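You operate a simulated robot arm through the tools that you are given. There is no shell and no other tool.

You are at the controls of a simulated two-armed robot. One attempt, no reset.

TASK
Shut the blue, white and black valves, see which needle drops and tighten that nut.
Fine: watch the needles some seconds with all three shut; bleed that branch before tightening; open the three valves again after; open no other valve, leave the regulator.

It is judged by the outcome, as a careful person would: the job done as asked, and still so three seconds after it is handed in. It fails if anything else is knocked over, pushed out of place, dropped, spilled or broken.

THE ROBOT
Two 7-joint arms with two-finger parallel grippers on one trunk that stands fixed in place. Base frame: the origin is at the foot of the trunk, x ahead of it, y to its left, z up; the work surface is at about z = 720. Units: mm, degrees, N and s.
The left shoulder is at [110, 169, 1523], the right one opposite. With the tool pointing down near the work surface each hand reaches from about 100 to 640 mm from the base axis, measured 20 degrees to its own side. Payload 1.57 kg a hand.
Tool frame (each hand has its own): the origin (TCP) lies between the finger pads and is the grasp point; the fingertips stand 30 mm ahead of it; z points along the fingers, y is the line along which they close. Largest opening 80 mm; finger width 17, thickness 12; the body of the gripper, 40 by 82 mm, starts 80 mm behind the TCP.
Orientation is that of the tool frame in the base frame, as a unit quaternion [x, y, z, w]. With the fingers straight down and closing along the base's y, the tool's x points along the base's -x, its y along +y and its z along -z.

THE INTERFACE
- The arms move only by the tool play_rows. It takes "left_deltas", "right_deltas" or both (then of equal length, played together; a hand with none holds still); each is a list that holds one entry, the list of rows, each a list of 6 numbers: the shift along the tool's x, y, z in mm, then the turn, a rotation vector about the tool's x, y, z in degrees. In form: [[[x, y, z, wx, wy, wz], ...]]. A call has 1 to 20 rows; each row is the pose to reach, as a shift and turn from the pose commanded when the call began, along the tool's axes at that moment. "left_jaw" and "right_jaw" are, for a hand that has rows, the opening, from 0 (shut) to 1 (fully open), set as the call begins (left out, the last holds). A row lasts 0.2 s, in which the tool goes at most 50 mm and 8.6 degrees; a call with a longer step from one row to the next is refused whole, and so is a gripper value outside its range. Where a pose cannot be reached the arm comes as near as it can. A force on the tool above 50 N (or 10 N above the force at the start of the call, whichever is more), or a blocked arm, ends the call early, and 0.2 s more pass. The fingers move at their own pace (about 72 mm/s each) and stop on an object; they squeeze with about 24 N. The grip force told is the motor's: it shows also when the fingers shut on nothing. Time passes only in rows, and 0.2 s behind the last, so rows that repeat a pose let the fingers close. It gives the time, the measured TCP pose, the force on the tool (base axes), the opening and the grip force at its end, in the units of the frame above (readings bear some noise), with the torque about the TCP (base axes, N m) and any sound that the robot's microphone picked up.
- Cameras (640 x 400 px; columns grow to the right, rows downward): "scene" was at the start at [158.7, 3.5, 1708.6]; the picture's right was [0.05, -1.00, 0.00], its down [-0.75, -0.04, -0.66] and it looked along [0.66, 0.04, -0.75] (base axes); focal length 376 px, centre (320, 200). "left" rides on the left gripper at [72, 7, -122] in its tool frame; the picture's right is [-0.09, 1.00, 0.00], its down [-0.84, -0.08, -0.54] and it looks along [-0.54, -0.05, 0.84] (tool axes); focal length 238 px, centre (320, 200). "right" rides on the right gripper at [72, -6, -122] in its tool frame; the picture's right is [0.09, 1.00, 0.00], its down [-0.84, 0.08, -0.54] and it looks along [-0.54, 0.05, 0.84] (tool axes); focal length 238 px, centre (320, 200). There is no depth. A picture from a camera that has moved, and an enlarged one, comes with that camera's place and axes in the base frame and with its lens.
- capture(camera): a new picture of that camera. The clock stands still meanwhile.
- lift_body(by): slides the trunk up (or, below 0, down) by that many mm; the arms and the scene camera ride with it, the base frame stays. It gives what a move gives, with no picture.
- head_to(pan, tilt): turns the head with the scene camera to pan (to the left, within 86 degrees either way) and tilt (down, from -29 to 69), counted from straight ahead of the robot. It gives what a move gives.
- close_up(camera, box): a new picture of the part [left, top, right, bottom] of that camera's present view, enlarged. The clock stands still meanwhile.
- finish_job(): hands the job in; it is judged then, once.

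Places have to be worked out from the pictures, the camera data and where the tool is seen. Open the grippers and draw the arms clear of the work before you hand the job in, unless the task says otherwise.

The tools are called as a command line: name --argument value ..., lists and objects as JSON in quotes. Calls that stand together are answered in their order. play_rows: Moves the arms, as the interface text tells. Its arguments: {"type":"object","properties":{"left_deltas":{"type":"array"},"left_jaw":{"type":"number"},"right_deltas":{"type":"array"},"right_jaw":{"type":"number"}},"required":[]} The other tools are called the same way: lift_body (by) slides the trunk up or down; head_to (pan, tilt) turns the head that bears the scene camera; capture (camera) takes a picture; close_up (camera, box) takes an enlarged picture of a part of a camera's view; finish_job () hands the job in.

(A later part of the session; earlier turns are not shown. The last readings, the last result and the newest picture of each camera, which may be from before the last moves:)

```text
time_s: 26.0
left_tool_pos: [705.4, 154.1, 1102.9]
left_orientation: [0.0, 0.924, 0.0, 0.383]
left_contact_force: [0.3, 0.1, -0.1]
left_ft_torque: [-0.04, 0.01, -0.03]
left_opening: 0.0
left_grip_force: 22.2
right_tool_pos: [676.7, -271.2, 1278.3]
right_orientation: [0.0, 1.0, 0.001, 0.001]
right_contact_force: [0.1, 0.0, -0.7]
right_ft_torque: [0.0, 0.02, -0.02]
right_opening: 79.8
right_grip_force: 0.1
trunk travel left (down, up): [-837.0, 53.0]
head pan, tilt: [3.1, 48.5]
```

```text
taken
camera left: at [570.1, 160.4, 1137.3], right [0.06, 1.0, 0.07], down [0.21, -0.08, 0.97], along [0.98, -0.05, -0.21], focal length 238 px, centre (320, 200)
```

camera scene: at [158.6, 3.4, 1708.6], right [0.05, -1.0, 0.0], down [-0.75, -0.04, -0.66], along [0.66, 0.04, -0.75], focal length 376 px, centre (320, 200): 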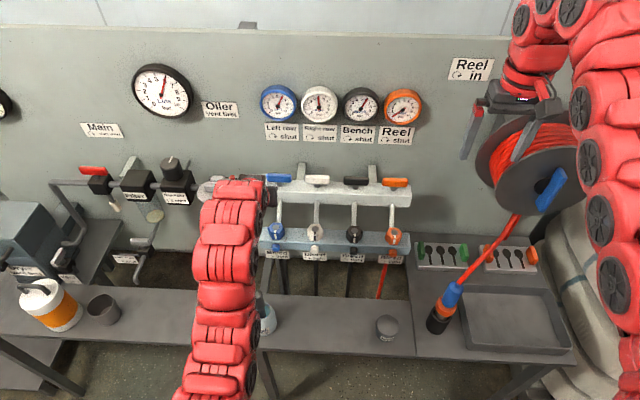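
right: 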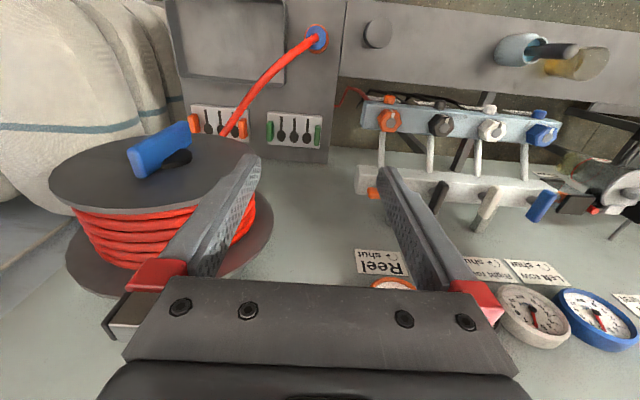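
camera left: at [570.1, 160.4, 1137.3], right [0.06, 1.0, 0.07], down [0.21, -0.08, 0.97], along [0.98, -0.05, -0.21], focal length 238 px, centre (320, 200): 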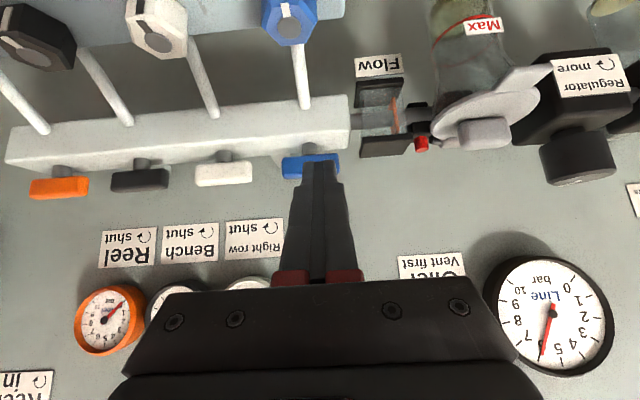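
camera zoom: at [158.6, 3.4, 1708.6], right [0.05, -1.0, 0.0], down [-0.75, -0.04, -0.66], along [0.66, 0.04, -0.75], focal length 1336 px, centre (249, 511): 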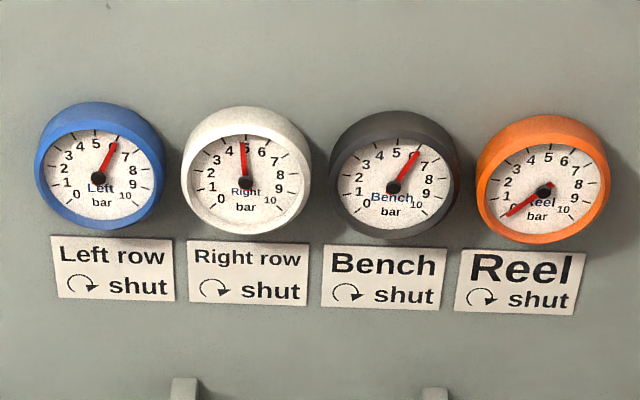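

White has dropped to about 4.9 while blue and black hold at about 6.1. I wait another four seconds with everything still, to be sure.

play_rows --left_deltas '[[[0, 0, 0, 0, 0, 0], [0, 0, 0, 0, 0, 0], [0, 0, 0, 0, 0, 0], [0, 0, 0, 0, 0, 0], [0, 0, 0, 0, 0, 0], [0, 0, 0, 0, 0, 0], [0, 0, 0, 0, 0, 0], [0, 0, 0, 0, 0, 0], [0, 0, 0, 0, 0, 0], [0, 0, 0, 0, 0, 0], [0, 0, 0, 0, 0, 0], [0, 0, 0, 0, 0, 0], [0, 0, 0, 0, 0, 0], [0, 0, 0, 0, 0, 0], [0, 0, 0, 0, 0, 0], [0, 0, 0, 0, 0, 0], [0, 0, 0, 0, 0, 0], [0, 0, 0, 0, 0, 0], [0, 0, 0, 0, 0, 0]]]'

close_up --camera "scene" --box '[250, 75, 430, 150]'

close_up --camera "scene" --box '[260, 210, 410, 270]'

close_up --camera "scene" --box '[295, 215, 340, 265]'

```text
time_s: 30.0
left_tool_pos: [706.0, 153.7, 1101.5]
left_orientation: [0.0, 0.924, 0.0, 0.382]
left_contact_force: [-0.2, 0.1, 0.0]
left_ft_torque: [0.02, 0.02, -0.01]
left_opening: 0.1
left_grip_force: 21.4
right_tool_pos: [676.5, -271.3, 1278.8]
right_orientation: [0.0, 1.0, 0.001, 0.0]
right_contact_force: [0.4, -0.6, 0.1]
right_ft_torque: [-0.04, -0.01, -0.01]
right_opening: 79.9
right_grip_force: 0.0
trunk travel left (down, up): [-837.0, 53.0]
head pan, tilt: [3.1, 48.5]
```

```text
3.56 times, centred on (340, 112) of scene
camera zoom: at [158.6, 3.4, 1708.6], right [0.05, -1.0, 0.0], down [-0.75, -0.04, -0.66], along [0.66, 0.04, -0.75], focal length 1336 px, centre (249, 511)
```

zoom: 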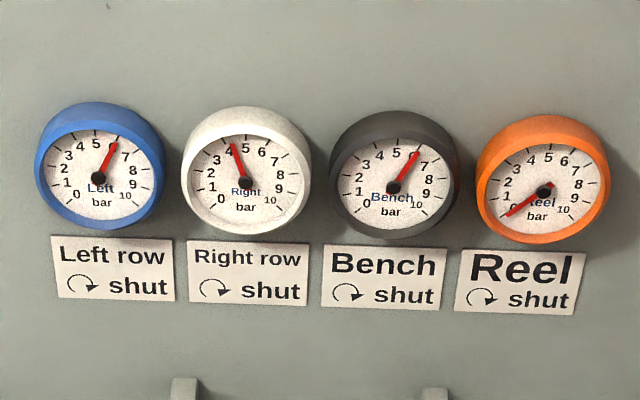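

```text
4.27 times, centred on (335, 240) of scene
camera zoom: at [158.6, 3.4, 1708.6], right [0.05, -1.0, 0.0], down [-0.75, -0.04, -0.66], along [0.66, 0.04, -0.75], focal length 1604 px, centre (256, 29)
```

zoom: 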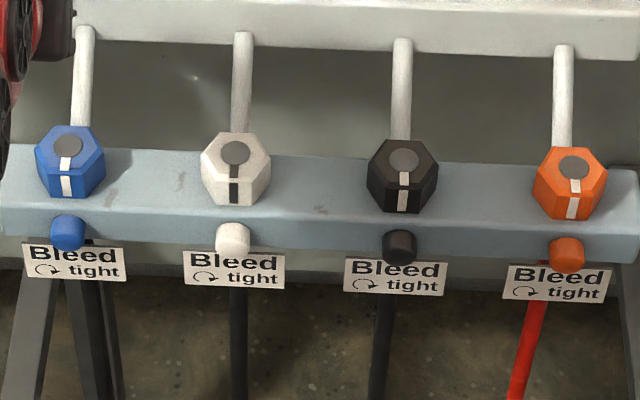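

```text
8.00 times, centred on (318, 240) of scene
camera zoom: at [158.6, 3.4, 1708.6], right [0.05, -1.0, 0.0], down [-0.75, -0.04, -0.66], along [0.66, 0.04, -0.75], focal length 3007 px, centre (340, -120)
```

zoom: 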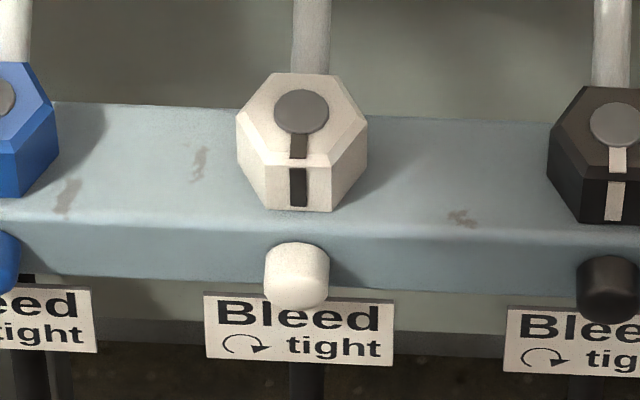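

White has fallen to about 4.3 bar and blue and black have not moved, so the white (Right row) nut is the one leaking. Next is its bleed knob, which I place near [670, 47, 945], facing the robot. I move the hand in front of it, jaws part open, to look.

play_rows --left_deltas '[[[30, 0, -30, 0, 0, 0], [60, 0, -60, 0, 0, 0], [67.9, -30, -67.9, 0, 0, 0], [67.9, -70, -67.9, 0, 0, 0], [80, -100, -50, 0, 0, 0], [105, -107, -25, 0, 0, 0], [130, -107, -5, 0, 0, 0], [140, -107, 4.2, 0, 0, 0], [140, -107, 4.2, 0, 0, 0]]]' --left_jaw 0.6

capture --camera "left"

close_up --camera "left" --box '[240, 100, 400, 200]'

capture --camera "scene"

```text
time_s: 32.0
left_tool_pos: [610.2, 45.6, 999.0]
left_orientation: [0.0, 0.924, 0.0, 0.383]
left_contact_force: [-0.5, -0.7, -0.7]
left_ft_torque: [-0.01, -0.01, -0.02]
left_opening: 47.9
left_grip_force: 0.1
right_tool_pos: [676.7, -270.8, 1279.8]
right_orientation: [0.0, 1.0, 0.001, 0.0]
right_contact_force: [-0.6, -0.3, 0.0]
right_ft_torque: [0.03, -0.01, -0.01]
right_opening: 80.0
right_grip_force: 0.1
trunk travel left (down, up): [-837.0, 53.0]
head pan, tilt: [3.1, 48.5]
```

```text
taken
camera left: at [473.3, 52.8, 1035.2], right [0.06, 1.0, 0.07], down [0.21, -0.08, 0.98], along [0.98, -0.05, -0.21], focal length 238 px, centre (320, 200)
```

left: 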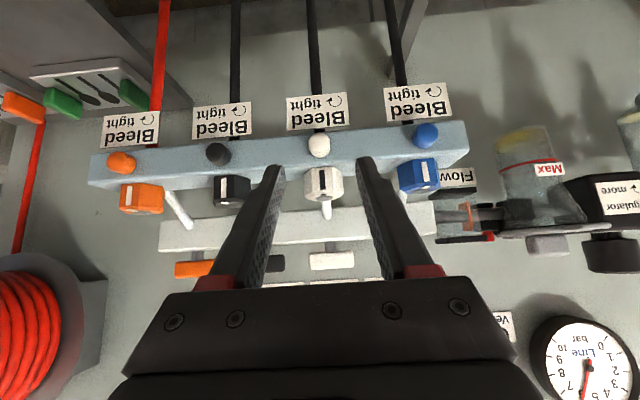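

```text
4.00 times, centred on (320, 150) of left
camera zoom: at [473.3, 52.8, 1035.2], right [0.06, 1.0, 0.07], down [0.21, -0.08, 0.98], along [0.98, -0.05, -0.21], focal length 953 px, centre (320, 400)
```

zoom: 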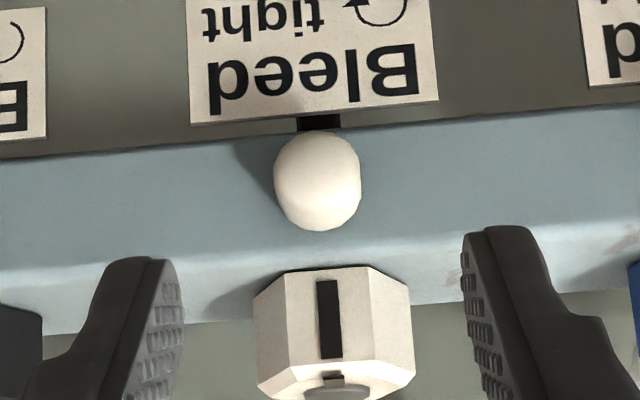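

```text
taken
camera scene: at [158.6, 3.4, 1708.6], right [0.05, -1.0, 0.0], down [-0.75, -0.04, -0.66], along [0.66, 0.04, -0.75], focal length 376 px, centre (320, 200)
```

scene: 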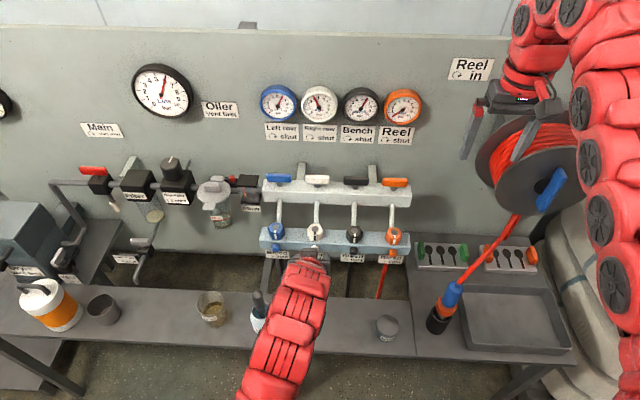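

White knob is centred between the jaws: about [665, 46, 945], 19 mm across, protruding toward the robot from the rail front at x 677. I tilt the hand further (65°) in front of it for the approach.

play_rows --left_deltas '[[[7, 0, 6, 0, -7, 0], [14, 0, 12.5, 0, -14, 0], [20.6, 0, 18.9, 0, -20, 0], [20.6, 0, 18.9, 0, -20, 0]]]'

capture --camera "left"

close_up --camera "left" --box '[240, 140, 400, 240]'

```text
time_s: 33.0
left_tool_pos: [608.3, 45.2, 970.8]
left_orientation: [0.0, 0.843, 0.0, 0.537]
left_contact_force: [0.4, -0.6, -0.2]
left_ft_torque: [0.01, 0.01, -0.02]
left_opening: 48.2
left_grip_force: 0.1
right_tool_pos: [677.2, -269.5, 1278.7]
right_orientation: [0.001, 1.0, 0.001, 0.0]
right_contact_force: [0.0, 0.2, -0.6]
right_ft_torque: [-0.02, 0.05, -0.01]
right_opening: 79.9
right_grip_force: 0.0
trunk travel left (down, up): [-837.0, 53.0]
head pan, tilt: [3.1, 48.5]
```

```text
taken
camera left: at [468.2, 52.5, 958.0], right [0.04, 1.0, 0.08], down [-0.14, -0.08, 0.99], along [0.99, -0.05, 0.14], focal length 238 px, centre (320, 200)
```

left: 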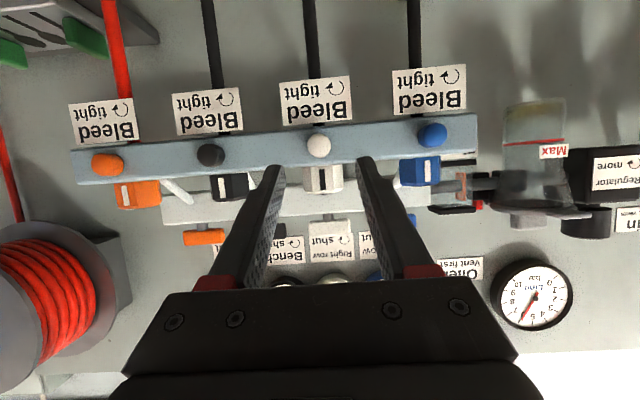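

```text
4.00 times, centred on (320, 190) of left
camera zoom: at [468.2, 52.5, 958.0], right [0.04, 1.0, 0.08], down [-0.14, -0.08, 0.99], along [0.99, -0.05, 0.14], focal length 953 px, centre (320, 240)
```

zoom: 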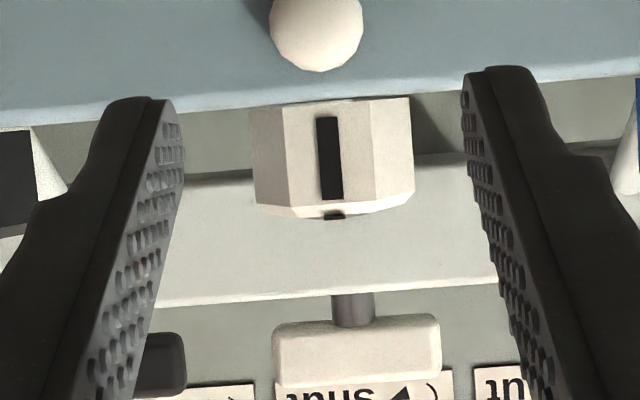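

The knob is centred at about y 46, z 943. To get a full loosening stroke I pre-turn the hand 30° clockwise about the knob's axis and then slide the open jaws over it.

play_rows --left_deltas '[[[0.22, -3.6, 0.1, -3.17, 0, 6.8], [0.85, -7.2, 0.4, -6.35, 0, 13.6], [1.9, -10.6, 0.9, -9.5, 0, 20.4], [3.35, -13.9, 1.57, -12.7, 0, 27.2], [2.9, -12, 10, -12.7, 0, 27.2], [2.4, -10, 20, -12.7, 0, 27.2], [1.9, -8, 29, -12.7, 0, 27.2], [1.45, -6, 38.1, -12.7, 0, 27.2], [1.45, -6, 38.1, -12.7, 0, 27.2]]]'

capture --camera "left"

close_up --camera "left" --box '[240, 120, 400, 220]'

```text
time_s: 35.0
left_tool_pos: [641.8, 40.2, 955.7]
left_orientation: [0.139, 0.815, 0.218, 0.519]
left_contact_force: [0.5, -0.1, -0.5]
left_ft_torque: [0.01, 0.02, 0.01]
left_opening: 47.8
left_grip_force: 0.0
right_tool_pos: [678.2, -271.2, 1279.4]
right_orientation: [-0.001, 1.0, 0.001, 0.001]
right_contact_force: [-0.3, 0.0, 0.1]
right_ft_torque: [0.01, 0.01, -0.01]
right_opening: 80.1
right_grip_force: 0.1
trunk travel left (down, up): [-837.0, 53.0]
head pan, tilt: [3.1, 48.5]
```

```text
taken
camera left: at [501.9, 52.6, 945.6], right [0.04, 0.82, 0.57], down [-0.14, -0.56, 0.82], along [0.99, -0.11, 0.09], focal length 238 px, centre (320, 200)
```

left: 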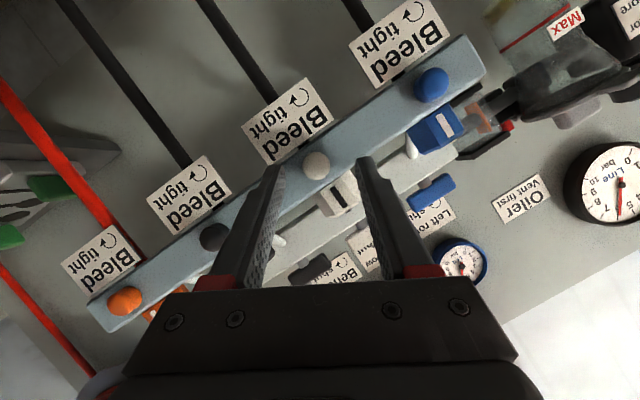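

```text
4.00 times, centred on (320, 170) of left
camera zoom: at [501.9, 52.6, 945.6], right [0.04, 0.82, 0.57], down [-0.14, -0.56, 0.82], along [0.99, -0.11, 0.09], focal length 953 px, centre (320, 320)
```

zoom: 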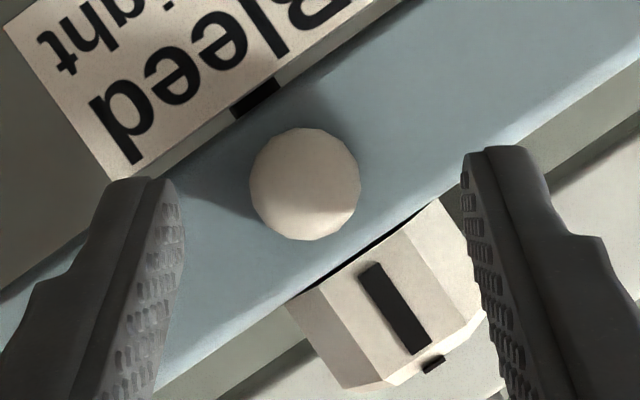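

The knob sits a few millimetres toward the lower edge of the finger pads, so I shift 5 mm to centre it, then close on it.

play_rows --left_deltas '[[[2.5, -0.8, 1, 0, 0, 0], [5, -1.6, 2, 0, 0, 0], [5, -1.6, 2, 0, 0, 0]]]'

play_rows --left_deltas '[[[0, 0, 0, 0, 0, 0], [0, 0, 0, 0, 0, 0], [0, 0, 0, 0, 0, 0], [0, 0, 0, 0, 0, 0]]]' --left_jaw 0

close_up --camera "left" --box '[240, 120, 400, 220]'

```text
time_s: 35.8
left_tool_pos: [641.0, 42.7, 949.5]
left_orientation: [0.14, 0.815, 0.219, 0.519]
left_contact_force: [-0.5, 0.5, -0.8]
left_ft_torque: [0.0, -0.04, -0.01]
left_opening: 47.9
left_grip_force: 0.1
right_tool_pos: [677.2, -271.1, 1278.8]
right_orientation: [-0.001, 1.0, 0.001, 0.0]
right_contact_force: [-0.5, -0.1, 0.4]
right_ft_torque: [0.01, -0.01, 0.01]
right_opening: 79.9
right_grip_force: 0.1
trunk travel left (down, up): [-837.0, 53.0]
head pan, tilt: [3.1, 48.5]
```

```text
time_s: 36.8
left_tool_pos: [642.4, 40.7, 948.1]
left_orientation: [0.14, 0.815, 0.219, 0.518]
left_contact_force: [-1.1, -3.6, -5.1]
left_ft_torque: [-0.09, 0.06, -0.16]
left_opening: 17.1
left_grip_force: 32.2
right_tool_pos: [678.8, -271.0, 1278.4]
right_orientation: [0.0, 1.0, 0.0, 0.0]
right_contact_force: [0.1, 0.3, -0.5]
right_ft_torque: [0.02, 0.01, 0.01]
right_opening: 79.8
right_grip_force: 0.0
trunk travel left (down, up): [-837.0, 53.0]
head pan, tilt: [3.1, 48.5]
```

```text
4.00 times, centred on (320, 170) of left
camera zoom: at [502.0, 53.3, 939.7], right [0.04, 0.82, 0.57], down [-0.14, -0.56, 0.82], along [0.99, -0.11, 0.09], focal length 953 px, centre (320, 320)
```

zoom: 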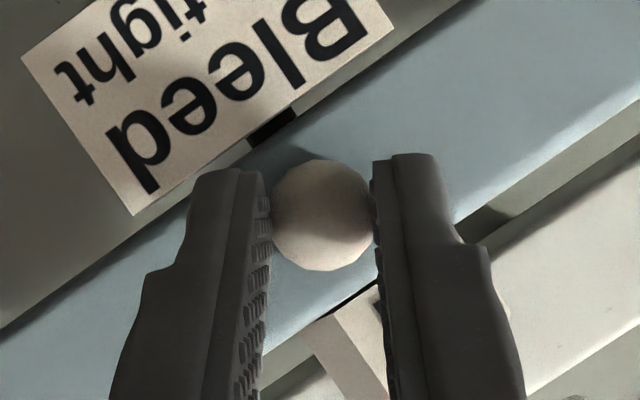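

The jaws hold the knob (17 mm). I turn it anticlockwise about its own axis, in the loosening direction, about 56° first, and look at the gauge.

play_rows --left_deltas '[[[0.09, 0.85, 0.04, 3.38, 0, -7.25], [0.34, 2.17, 0.16, 6.77, 0, -14.5], [0.76, 3.45, 0.35, 10.15, 0, -21.7], [1.34, 4.64, 0.62, 13.5, 0, -29.0], [2.06, 5.74, 0.96, 16.9, 0, -36.2], [2.91, 6.71, 1.36, 20.3, 0, -43.5], [3.88, 7.54, 1.81, 23.7, 0, -50.7], [3.88, 7.54, 1.81, 23.7, 0, -50.7]]]'

close_up --camera "left" --box '[240, 120, 400, 220]'

close_up --camera "scene" --box '[250, 75, 430, 150]'

```text
time_s: 38.6
left_tool_pos: [642.1, 50.2, 949.5]
left_orientation: [-0.12, 0.821, -0.19, 0.525]
left_contact_force: [-1.0, -6.7, 3.2]
left_ft_torque: [-0.09, 0.23, -0.31]
left_opening: 17.2
left_grip_force: 32.1
right_tool_pos: [676.9, -271.1, 1278.7]
right_orientation: [-0.001, 1.0, 0.001, 0.0]
right_contact_force: [0.7, 0.0, -0.3]
right_ft_torque: [0.0, 0.0, -0.03]
right_opening: 80.1
right_grip_force: 0.1
trunk travel left (down, up): [-837.0, 53.0]
head pan, tilt: [3.1, 48.5]
```

```text
4.00 times, centred on (320, 170) of left
camera zoom: at [502.1, 49.9, 933.8], right [0.04, 0.93, -0.36], down [-0.14, 0.36, 0.92], along [0.99, 0.01, 0.14], focal length 953 px, centre (320, 320)
```

zoom: 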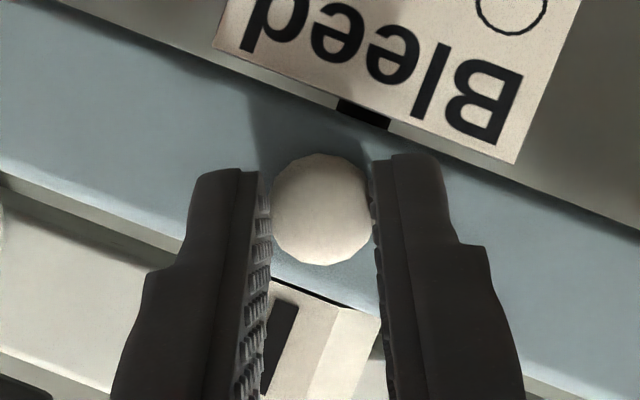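

```text
3.56 times, centred on (340, 112) of scene
camera zoom: at [158.4, 2.1, 1708.6], right [0.05, -1.0, 0.0], down [-0.75, -0.04, -0.66], along [0.66, 0.04, -0.75], focal length 1336 px, centre (249, 511)
```

zoom: 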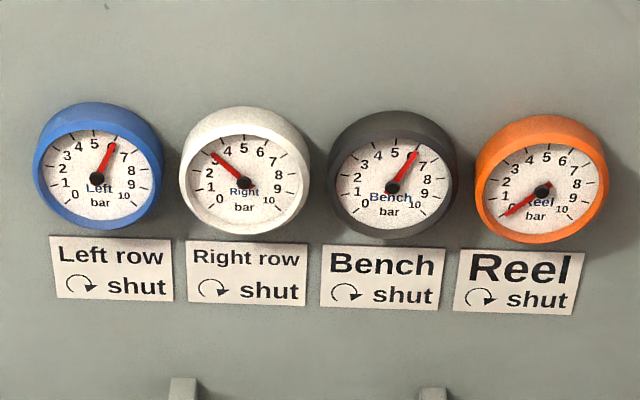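

The white needle is at about 3.1, which may still be only the leak. I turn the knob a further 40° in the same direction and check again.

play_rows --left_deltas '[[[0.09, 1.0, 0.04, 3.38, 0, -7.25], [0.34, 2.3, 0.16, 6.77, 0, -14.5], [0.76, 3.6, 0.35, 10.15, 0, -21.7], [1.34, 4.8, 0.62, 13.5, 0, -29.0], [2.06, 5.9, 0.96, 16.9, 0, -36.2], [2.06, 5.9, 0.96, 16.9, 0, -36.2]]]'

close_up --camera "left" --box '[240, 120, 400, 220]'

close_up --camera "scene" --box '[250, 75, 430, 150]'

```text
time_s: 40.0
left_tool_pos: [641.6, 54.8, 944.2]
left_orientation: [-0.294, 0.707, -0.459, 0.451]
left_contact_force: [-2.0, 1.3, -0.8]
left_ft_torque: [-0.01, 0.03, 0.05]
left_opening: 0.1
left_grip_force: 21.9
right_tool_pos: [677.1, -270.5, 1279.0]
right_orientation: [0.0, 1.0, 0.001, 0.001]
right_contact_force: [0.4, -0.5, -0.2]
right_ft_torque: [0.01, -0.01, 0.01]
right_opening: 80.1
right_grip_force: 0.0
trunk travel left (down, up): [-837.0, 53.0]
head pan, tilt: [3.1, 48.5]
```

```text
4.00 times, centred on (320, 170) of left
camera zoom: at [501.8, 45.5, 932.6], right [0.04, 0.48, -0.88], down [-0.14, 0.87, 0.47], along [0.99, 0.1, 0.1], focal length 953 px, centre (320, 320)
```

zoom: 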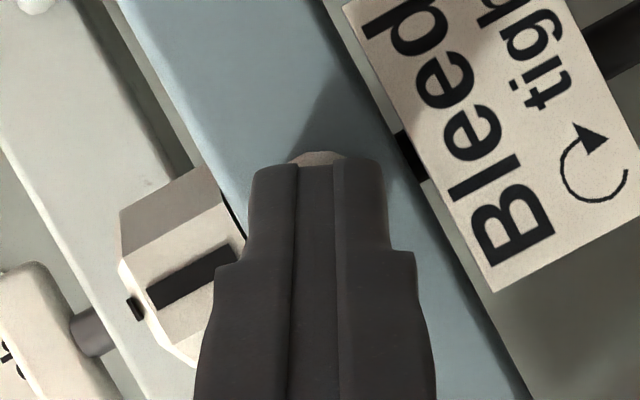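

```text
3.56 times, centred on (340, 112) of scene
camera zoom: at [158.1, 3.6, 1708.6], right [0.05, -1.0, 0.0], down [-0.75, -0.04, -0.66], along [0.66, 0.04, -0.75], focal length 1336 px, centre (249, 511)
```

zoom: 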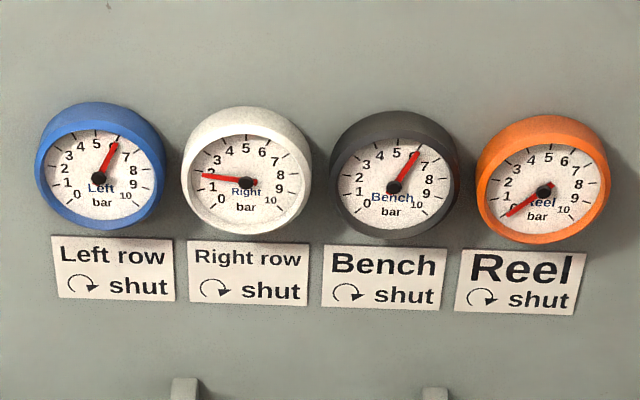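

The white needle has fallen sharply to about 1.8, so the bleed is open; the fingers then slid off the front of the knob. I back straight off, open the jaws, and wait for the branch to empty.

play_rows --left_deltas '[[[0, 0, -15, 0, 0, 0], [0, 0, -35, 0, 0, 0], [0, 0, -50, 0, 0, 0], [0, 0, -50, 0, 0, 0]]]'

play_rows --left_deltas '[[[0, 0, 0, 0, 0, 0], [0, 0, 0, 0, 0, 0], [0, 0, 0, 0, 0, 0], [0, 0, 0, 0, 0, 0], [0, 0, 0, 0, 0, 0]]]' --left_jaw 0.6

capture --camera "left"

close_up --camera "left" --box '[240, 120, 400, 220]'

close_up --camera "scene" --box '[250, 75, 430, 150]'

```text
time_s: 41.0
left_tool_pos: [597.6, 73.9, 952.6]
left_orientation: [-0.292, 0.708, -0.459, 0.45]
left_contact_force: [0.2, 0.3, 0.9]
left_ft_torque: [-0.05, -0.01, 0.01]
left_opening: 0.2
left_grip_force: 21.1
right_tool_pos: [678.0, -270.8, 1278.6]
right_orientation: [0.0, 1.0, 0.0, 0.0]
right_contact_force: [0.2, 0.9, -0.5]
right_ft_torque: [0.01, -0.05, -0.04]
right_opening: 80.0
right_grip_force: 0.1
trunk travel left (down, up): [-837.0, 53.0]
head pan, tilt: [3.1, 48.5]
```

```text
time_s: 42.2
left_tool_pos: [597.0, 74.0, 952.4]
left_orientation: [-0.292, 0.708, -0.459, 0.451]
left_contact_force: [-0.2, 0.1, 0.5]
left_ft_torque: [0.01, 0.0, 0.03]
left_opening: 48.1
left_grip_force: 0.1
right_tool_pos: [677.2, -271.0, 1279.2]
right_orientation: [0.0, 1.0, 0.001, 0.0]
right_contact_force: [-1.0, -0.5, -0.1]
right_ft_torque: [0.02, 0.02, 0.0]
right_opening: 80.1
right_grip_force: 0.0
trunk travel left (down, up): [-837.0, 53.0]
head pan, tilt: [3.1, 48.5]
```

```text
taken
camera left: at [457.4, 64.3, 940.9], right [0.04, 0.48, -0.87], down [-0.14, 0.87, 0.47], along [0.99, 0.1, 0.1], focal length 238 px, centre (320, 200)
```

left: 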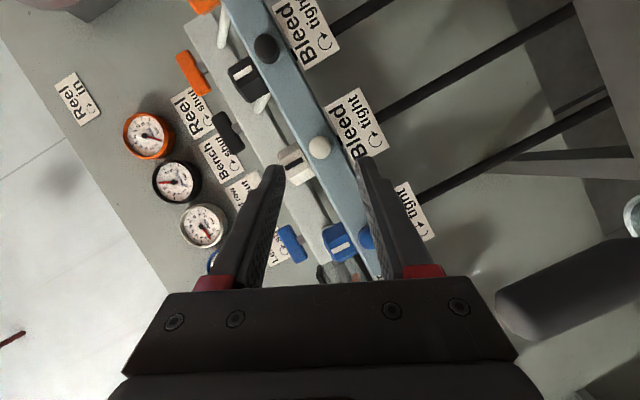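

```text
4.00 times, centred on (320, 170) of left
camera zoom: at [457.4, 64.3, 940.9], right [0.04, 0.48, -0.87], down [-0.14, 0.87, 0.47], along [0.99, 0.1, 0.1], focal length 953 px, centre (320, 320)
```

zoom: 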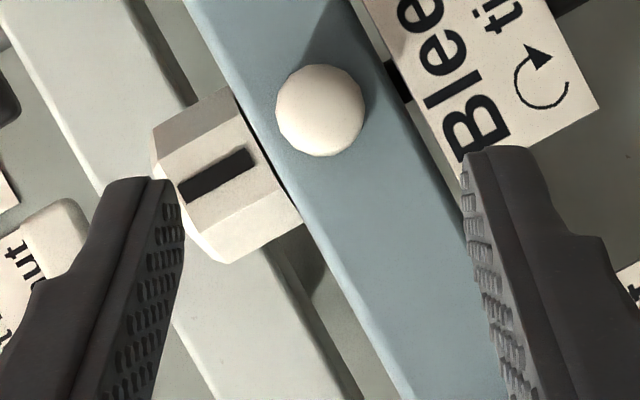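

```text
3.56 times, centred on (340, 112) of scene
camera zoom: at [158.6, 3.5, 1708.6], right [0.05, -1.0, 0.0], down [-0.75, -0.04, -0.66], along [0.66, 0.04, -0.75], focal length 1336 px, centre (249, 511)
```

zoom: 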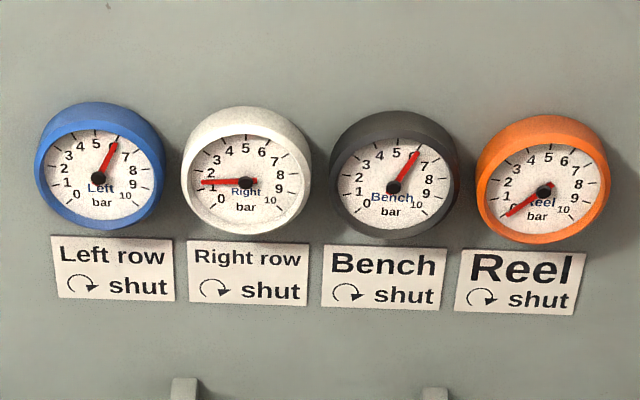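

White is at about 1.4 and falling. I wait four more seconds to see whether the bleed is still open enough to empty it.

play_rows --left_deltas '[[[0, 0, 0, 0, 0, 0], [0, 0, 0, 0, 0, 0], [0, 0, 0, 0, 0, 0], [0, 0, 0, 0, 0, 0], [0, 0, 0, 0, 0, 0], [0, 0, 0, 0, 0, 0], [0, 0, 0, 0, 0, 0], [0, 0, 0, 0, 0, 0], [0, 0, 0, 0, 0, 0], [0, 0, 0, 0, 0, 0], [0, 0, 0, 0, 0, 0], [0, 0, 0, 0, 0, 0], [0, 0, 0, 0, 0, 0], [0, 0, 0, 0, 0, 0], [0, 0, 0, 0, 0, 0], [0, 0, 0, 0, 0, 0], [0, 0, 0, 0, 0, 0], [0, 0, 0, 0, 0, 0], [0, 0, 0, 0, 0, 0]]]'

close_up --camera "scene" --box '[250, 75, 430, 150]'

```text
time_s: 46.2
left_tool_pos: [597.8, 72.9, 951.9]
left_orientation: [-0.292, 0.708, -0.458, 0.451]
left_contact_force: [-0.5, 0.1, -0.5]
left_ft_torque: [0.01, 0.0, 0.0]
left_opening: 48.0
left_grip_force: 0.0
right_tool_pos: [676.4, -270.9, 1278.8]
right_orientation: [0.0, 1.0, 0.001, 0.0]
right_contact_force: [0.3, -0.4, -0.1]
right_ft_torque: [-0.01, -0.02, 0.02]
right_opening: 80.3
right_grip_force: 0.0
trunk travel left (down, up): [-837.0, 53.0]
head pan, tilt: [3.1, 48.5]
```

```text
3.56 times, centred on (340, 112) of scene
camera zoom: at [158.6, 3.4, 1708.6], right [0.05, -1.0, 0.0], down [-0.75, -0.04, -0.66], along [0.66, 0.04, -0.75], focal length 1336 px, centre (249, 511)
```

zoom: 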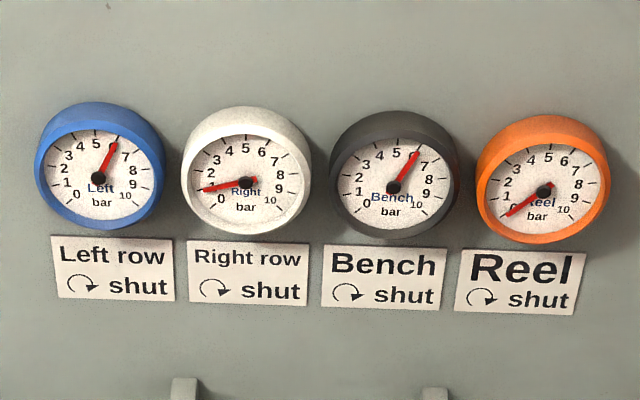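

White is down to about 0.85. I zoom in on that gauge, wait two seconds and compare, to tell whether the bleed is still flowing.

close_up --camera "scene" --box '[300, 84, 340, 124]'

play_rows --left_deltas '[[[0, 0, 0, 0, 0, 0], [0, 0, 0, 0, 0, 0], [0, 0, 0, 0, 0, 0], [0, 0, 0, 0, 0, 0], [0, 0, 0, 0, 0, 0], [0, 0, 0, 0, 0, 0], [0, 0, 0, 0, 0, 0], [0, 0, 0, 0, 0, 0], [0, 0, 0, 0, 0, 0]]]'

close_up --camera "scene" --box '[300, 84, 340, 124]'

```text
10.00 times, centred on (320, 104) of scene
camera zoom: at [158.6, 3.4, 1708.6], right [0.05, -1.0, 0.0], down [-0.75, -0.04, -0.66], along [0.66, 0.04, -0.75], focal length 3759 px, centre (320, 1160)
```

zoom: 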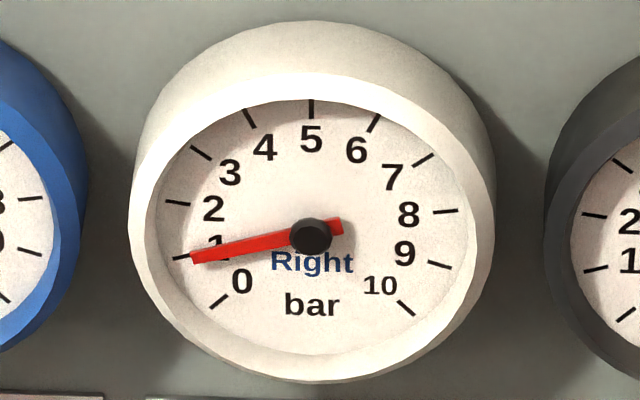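

```text
time_s: 48.2
left_tool_pos: [597.6, 73.5, 953.3]
left_orientation: [-0.291, 0.708, -0.459, 0.45]
left_contact_force: [0.5, -1.1, 1.1]
left_ft_torque: [-0.04, 0.0, -0.01]
left_opening: 48.1
left_grip_force: 0.0
right_tool_pos: [677.6, -271.0, 1278.9]
right_orientation: [0.0, 1.0, 0.001, 0.0]
right_contact_force: [-0.3, 0.1, 0.5]
right_ft_torque: [0.02, -0.02, -0.01]
right_opening: 80.2
right_grip_force: 0.0
trunk travel left (down, up): [-837.0, 53.0]
head pan, tilt: [3.1, 48.5]
```

```text
10.00 times, centred on (320, 104) of scene
camera zoom: at [158.6, 3.4, 1708.6], right [0.05, -1.0, 0.0], down [-0.75, -0.04, -0.66], along [0.66, 0.04, -0.75], focal length 3759 px, centre (320, 1160)
```

zoom: 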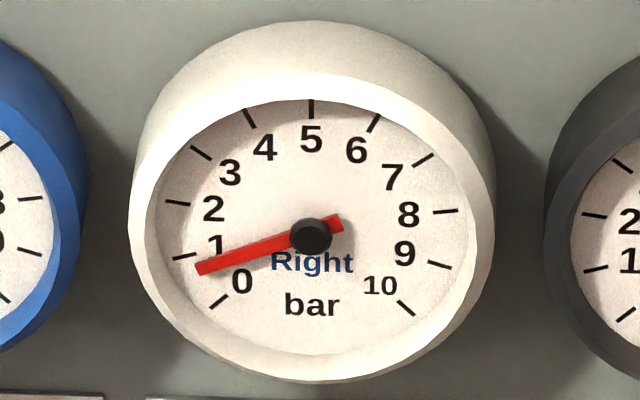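

The needle still falls at only the leak's own rate (about 0.13/s), so the bleed seems to have shut itself after the slip. Re-measuring, the knob protrudes only about 13 mm (x 664–677), so my grip was too shallow. I'll regrip with the hand nearly level (80°), first turning it back on the axis at a stand-off.

play_rows --left_deltas '[[[0.25, -4.07, 0.12, -3.3, 0, 7.07], [1.0, -8.07, 0.47, -6.6, 0, 14.13], [2.24, -11.9, 1.04, -9.9, 0, 21.2], [3.93, -15.5, 1.84, -13.2, 0, 28.27], [6.06, -18.9, 2.83, -16.5, 0, 35.33], [8.58, -21.9, 4.01, -19.8, 0, 42.4], [11.44, -24.5, 5.34, -23.1, 0, 49.47], [14.6, -26.6, 6.82, -26.4, 0, 56.5], [17.99, -28.2, 8.4, -29.7, 0, 63.6], [21.55, -29.3, 10.06, -33, 0, 70.67], [25.2, -29.9, 11.77, -36.3, 0, 77.73], [25.2, -29.9, 11.77, -36.3, 0, 77.73]]]'

play_rows --left_deltas '[[[6, 0, 10, 0, -7.5, 0], [12.4, 0.1, 19.5, 0, -15, 0], [12.4, 0.1, 19.5, 0, -15, 0]]]'

capture --camera "left"

capture --camera "scene"

close_up --camera "scene" --box '[300, 84, 340, 124]'

```text
time_s: 50.8
left_tool_pos: [596.8, 35.9, 967.8]
left_orientation: [0.093, 0.831, 0.146, 0.529]
left_contact_force: [0.6, 0.1, 0.1]
left_ft_torque: [0.01, 0.0, 0.02]
left_opening: 48.4
left_grip_force: 0.2
right_tool_pos: [677.1, -270.4, 1279.8]
right_orientation: [-0.001, 1.0, 0.0, 0.0]
right_contact_force: [0.9, -0.2, -0.4]
right_ft_torque: [0.02, 0.02, 0.01]
right_opening: 79.8
right_grip_force: 0.1
trunk travel left (down, up): [-837.0, 53.0]
head pan, tilt: [3.1, 48.5]
```

```text
time_s: 51.6
left_tool_pos: [610.2, 41.6, 950.5]
left_orientation: [0.113, 0.754, 0.131, 0.634]
left_contact_force: [-0.1, -0.8, -0.6]
left_ft_torque: [0.01, -0.02, 0.07]
left_opening: 48.2
left_grip_force: 0.1
right_tool_pos: [676.9, -272.0, 1278.5]
right_orientation: [0.0, 1.0, 0.001, 0.001]
right_contact_force: [-0.4, 0.5, 0.6]
right_ft_torque: [0.0, -0.04, -0.01]
right_opening: 80.2
right_grip_force: 0.0
trunk travel left (down, up): [-837.0, 53.0]
head pan, tilt: [3.1, 48.5]
```

```text
taken
camera left: at [477.8, 65.7, 905.8], right [0.02, 0.9, 0.43], down [-0.39, -0.39, 0.84], along [0.92, -0.18, 0.35], focal length 238 px, centre (320, 200)
```

left: 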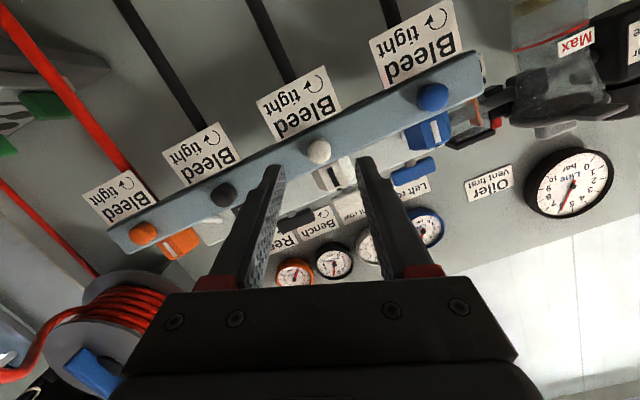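

```text
taken
camera scene: at [158.3, 2.6, 1708.7], right [0.05, -1.0, 0.0], down [-0.75, -0.04, -0.66], along [0.66, 0.04, -0.75], focal length 376 px, centre (320, 200)
```

scene: 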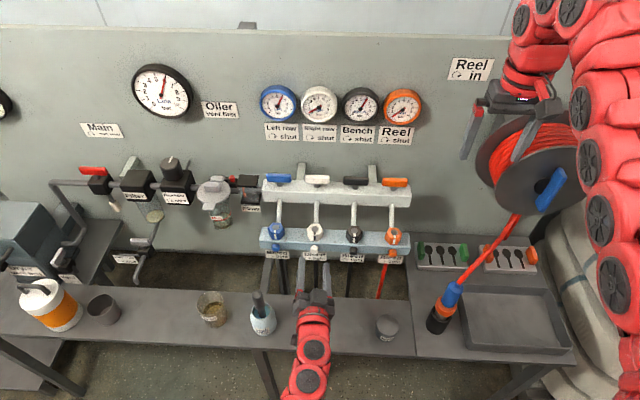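

```text
10.00 times, centred on (320, 104) of scene
camera zoom: at [158.3, 2.6, 1708.7], right [0.05, -1.0, 0.0], down [-0.75, -0.04, -0.66], along [0.66, 0.04, -0.75], focal length 3759 px, centre (320, 1160)
```

zoom: 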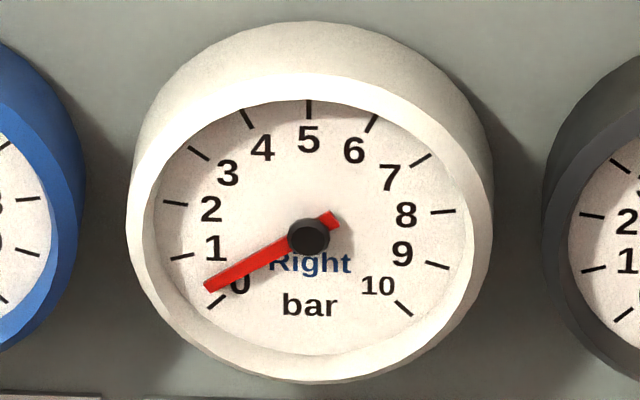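

White is at about 0.35 now and the hand reached the near-level pose. I slide in deeper along the knob and close on it.

play_rows --left_deltas '[[[0, 0, 12, 0, 0, 0], [0, 0, 23, 0, 0, 0], [0, 0, 30, 0, 0, 0], [0, 0, 34.5, 0, 0, 0], [0, 0, 34.5, 0, 0, 0]]]'

close_up --camera "left" --box '[240, 120, 400, 220]'

```text
time_s: 52.8
left_tool_pos: [643.9, 45.3, 945.9]
left_orientation: [0.111, 0.755, 0.133, 0.633]
left_contact_force: [-0.2, -0.3, -0.5]
left_ft_torque: [0.0, 0.01, -0.01]
left_opening: 48.2
left_grip_force: 0.0
right_tool_pos: [676.7, -271.3, 1280.4]
right_orientation: [-0.001, 1.0, 0.001, 0.0]
right_contact_force: [0.5, -0.6, 0.2]
right_ft_torque: [-0.01, 0.0, 0.0]
right_opening: 80.0
right_grip_force: 0.0
trunk travel left (down, up): [-837.0, 53.0]
head pan, tilt: [3.1, 48.5]
```

```text
4.00 times, centred on (320, 170) of left
camera zoom: at [511.4, 68.2, 900.8], right [0.02, 0.91, 0.42], down [-0.39, -0.39, 0.84], along [0.92, -0.18, 0.35], focal length 953 px, centre (320, 320)
```

zoom: 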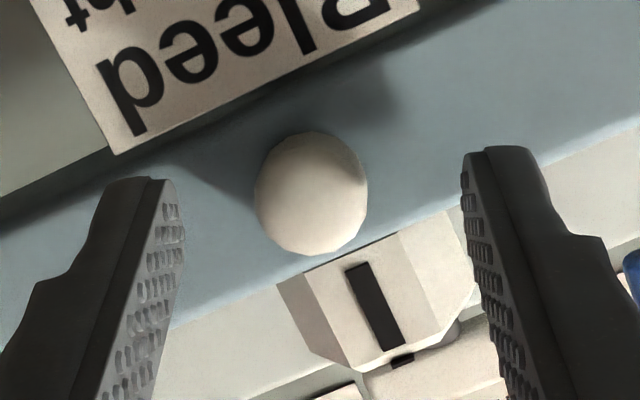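

The knob sits 5 mm low of pad centre, so I shift by that and close.

play_rows --left_deltas '[[[2.5, -0.2, 0.5, 0, 0, 0], [5, -0.4, 1.2, 0, 0, 0], [5, -0.4, 1.2, 0, 0, 0]]]'

play_rows --left_deltas '[[[0, 0, 0, 0, 0, 0], [0, 0, 0, 0, 0, 0], [0, 0, 0, 0, 0, 0], [0, 0, 0, 0, 0, 0]]]' --left_jaw 0

close_up --camera "left" --box '[240, 120, 400, 220]'

```text
time_s: 53.6
left_tool_pos: [644.3, 46.5, 939.7]
left_orientation: [0.112, 0.754, 0.132, 0.633]
left_contact_force: [0.4, 0.1, -0.2]
left_ft_torque: [0.0, 0.03, 0.03]
left_opening: 48.0
left_grip_force: 0.0
right_tool_pos: [676.9, -270.4, 1279.2]
right_orientation: [0.0, 1.0, 0.001, -0.001]
right_contact_force: [0.0, 0.4, -0.7]
right_ft_torque: [-0.02, -0.02, -0.02]
right_opening: 79.7
right_grip_force: 0.1
trunk travel left (down, up): [-837.0, 53.0]
head pan, tilt: [3.1, 48.5]
```

```text
time_s: 54.6
left_tool_pos: [643.8, 45.8, 940.4]
left_orientation: [0.111, 0.755, 0.131, 0.633]
left_contact_force: [0.0, -4.7, -3.4]
left_ft_torque: [0.03, 0.08, -0.15]
left_opening: 16.3
left_grip_force: 31.6
right_tool_pos: [677.9, -271.9, 1277.4]
right_orientation: [0.0, 1.0, 0.0, 0.0]
right_contact_force: [0.3, 0.2, -0.5]
right_ft_torque: [0.0, 0.03, 0.02]
right_opening: 79.8
right_grip_force: 0.0
trunk travel left (down, up): [-837.0, 53.0]
head pan, tilt: [3.1, 48.5]
```

```text
4.00 times, centred on (320, 170) of left
camera zoom: at [511.9, 68.9, 895.2], right [0.02, 0.91, 0.42], down [-0.39, -0.39, 0.84], along [0.92, -0.18, 0.34], focal length 953 px, centre (320, 320)
```

zoom: 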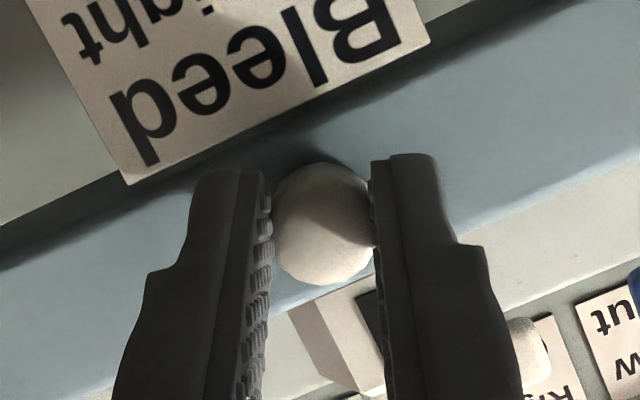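

A firm grip at 16.3 mm and deeper this time. I turn the knob anticlockwise about 56° and check the gauge.

play_rows --left_deltas '[[[0.04, 0.3, 0.01, 1.39, 0, -7.88], [0.16, 0.7, 0.03, 2.78, 0, -15.76], [0.36, 1.2, 0.06, 4.18, 0, -23.64], [0.62, 1.7, 0.11, 5.57, 0, -31.5], [0.96, 2.2, 0.17, 6.96, 0, -39.4], [1.36, 2.6, 0.23, 8.35, 0, -47.3], [1.81, 2.96, 0.31, 9.74, 0, -55.2], [1.81, 2.96, 0.31, 9.74, 0, -55.2]]]'

close_up --camera "left" --box '[240, 120, 400, 220]'

close_up --camera "scene" --box '[300, 84, 340, 124]'

```text
time_s: 56.4
left_tool_pos: [642.0, 47.0, 941.1]
left_orientation: [-0.199, 0.727, -0.239, 0.612]
left_contact_force: [-0.1, -19.9, 8.0]
left_ft_torque: [-0.1, -0.18, -0.64]
left_opening: 16.2
left_grip_force: 32.3
right_tool_pos: [675.3, -274.0, 1279.3]
right_orientation: [0.0, 1.0, 0.001, 0.001]
right_contact_force: [0.3, -0.6, 0.3]
right_ft_torque: [-0.01, -0.02, 0.03]
right_opening: 80.2
right_grip_force: 0.0
trunk travel left (down, up): [-837.0, 53.0]
head pan, tilt: [3.1, 48.5]
```

```text
4.00 times, centred on (320, 170) of left
camera zoom: at [511.3, 23.2, 896.9], right [0.02, 0.86, -0.51], down [-0.39, 0.48, 0.79], along [0.92, 0.19, 0.34], focal length 953 px, centre (320, 320)
```

zoom: 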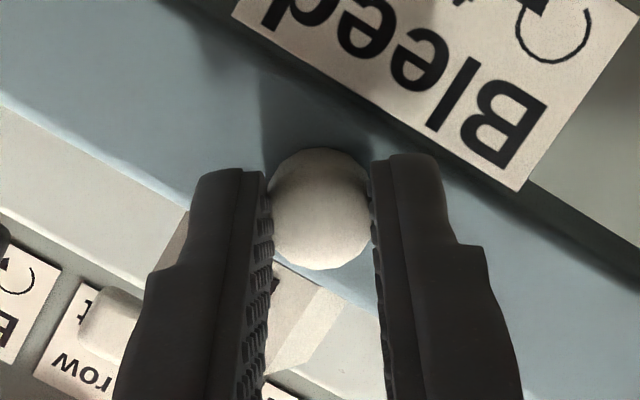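

```text
10.00 times, centred on (320, 104) of scene
camera zoom: at [157.1, -0.6, 1708.9], right [0.05, -1.0, 0.0], down [-0.75, -0.04, -0.66], along [0.66, 0.04, -0.75], focal length 3759 px, centre (320, 1160)
```

zoom: 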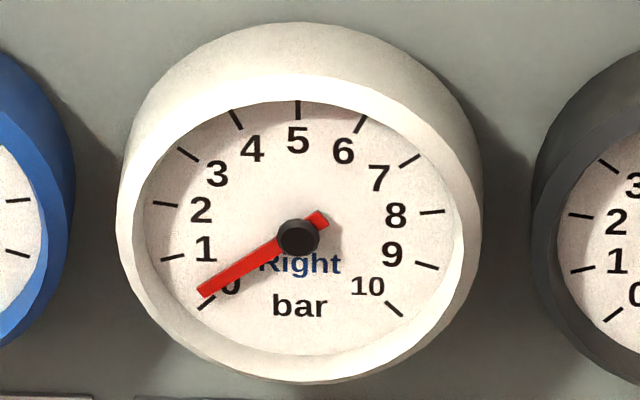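

The needle is near 0.2 and the grip held, but there is about 20 N of side load, so my turning centre is slightly off. I relax the hand 2 mm sideways and turn a further 24°.

play_rows --left_deltas '[[[0, -1, 0, 0, 0, 0], [0, -2, 0, 0, 0, 0], [0, -2, 0, 1.39, 0, -7.88], [0, -2, 0, 2.78, 0, -15.76], [0, -2, 0, 4.18, 0, -23.64], [0, -2, 0, 4.18, 0, -23.64]]]'

close_up --camera "left" --box '[240, 120, 400, 220]'

close_up --camera "scene" --box '[300, 84, 340, 124]'

```text
time_s: 57.5
left_tool_pos: [648.4, 51.2, 946.1]
left_orientation: [-0.296, 0.693, -0.345, 0.56]
left_contact_force: [-3.2, -0.2, -9.4]
left_ft_torque: [0.06, 0.82, -0.79]
left_opening: 16.8
left_grip_force: 31.3
left hand out of reach, approached as far as the arm can: row 4, 5
right_tool_pos: [676.3, -270.3, 1279.3]
right_orientation: [0.0, 1.0, 0.0, 0.002]
right_contact_force: [-0.6, -0.2, -0.3]
right_ft_torque: [0.0, -0.02, 0.0]
right_opening: 80.2
right_grip_force: 0.1
trunk travel left (down, up): [-837.0, 53.0]
head pan, tilt: [3.1, 48.5]
stopped in row 5 (left hand): the force on the tool passed its limit at 158 N (the readings are from after the stop); the commanded pose is now the measured one
```

```text
4.00 times, centred on (320, 170) of left
camera zoom: at [516.5, 16.6, 915.8], right [0.0, 0.66, -0.75], down [-0.36, 0.7, 0.61], along [0.93, 0.28, 0.23], focal length 953 px, centre (320, 320)
```

zoom: 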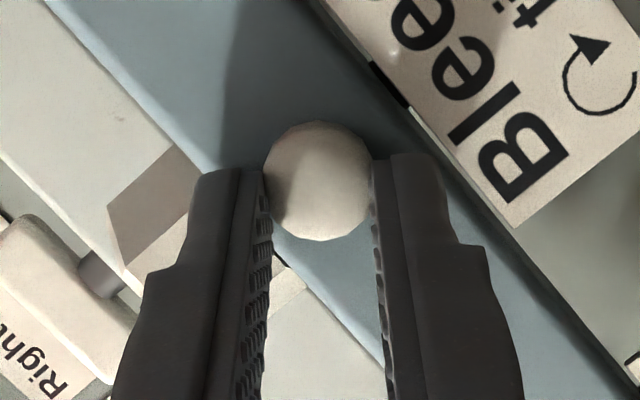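

```text
10.00 times, centred on (320, 104) of scene
camera zoom: at [156.8, 5.4, 1708.5], right [0.05, -1.0, 0.0], down [-0.75, -0.04, -0.66], along [0.66, 0.04, -0.75], focal length 3759 px, centre (320, 1160)
```

zoom: 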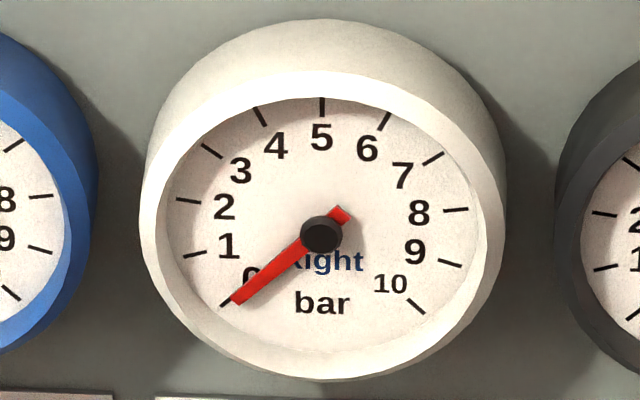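

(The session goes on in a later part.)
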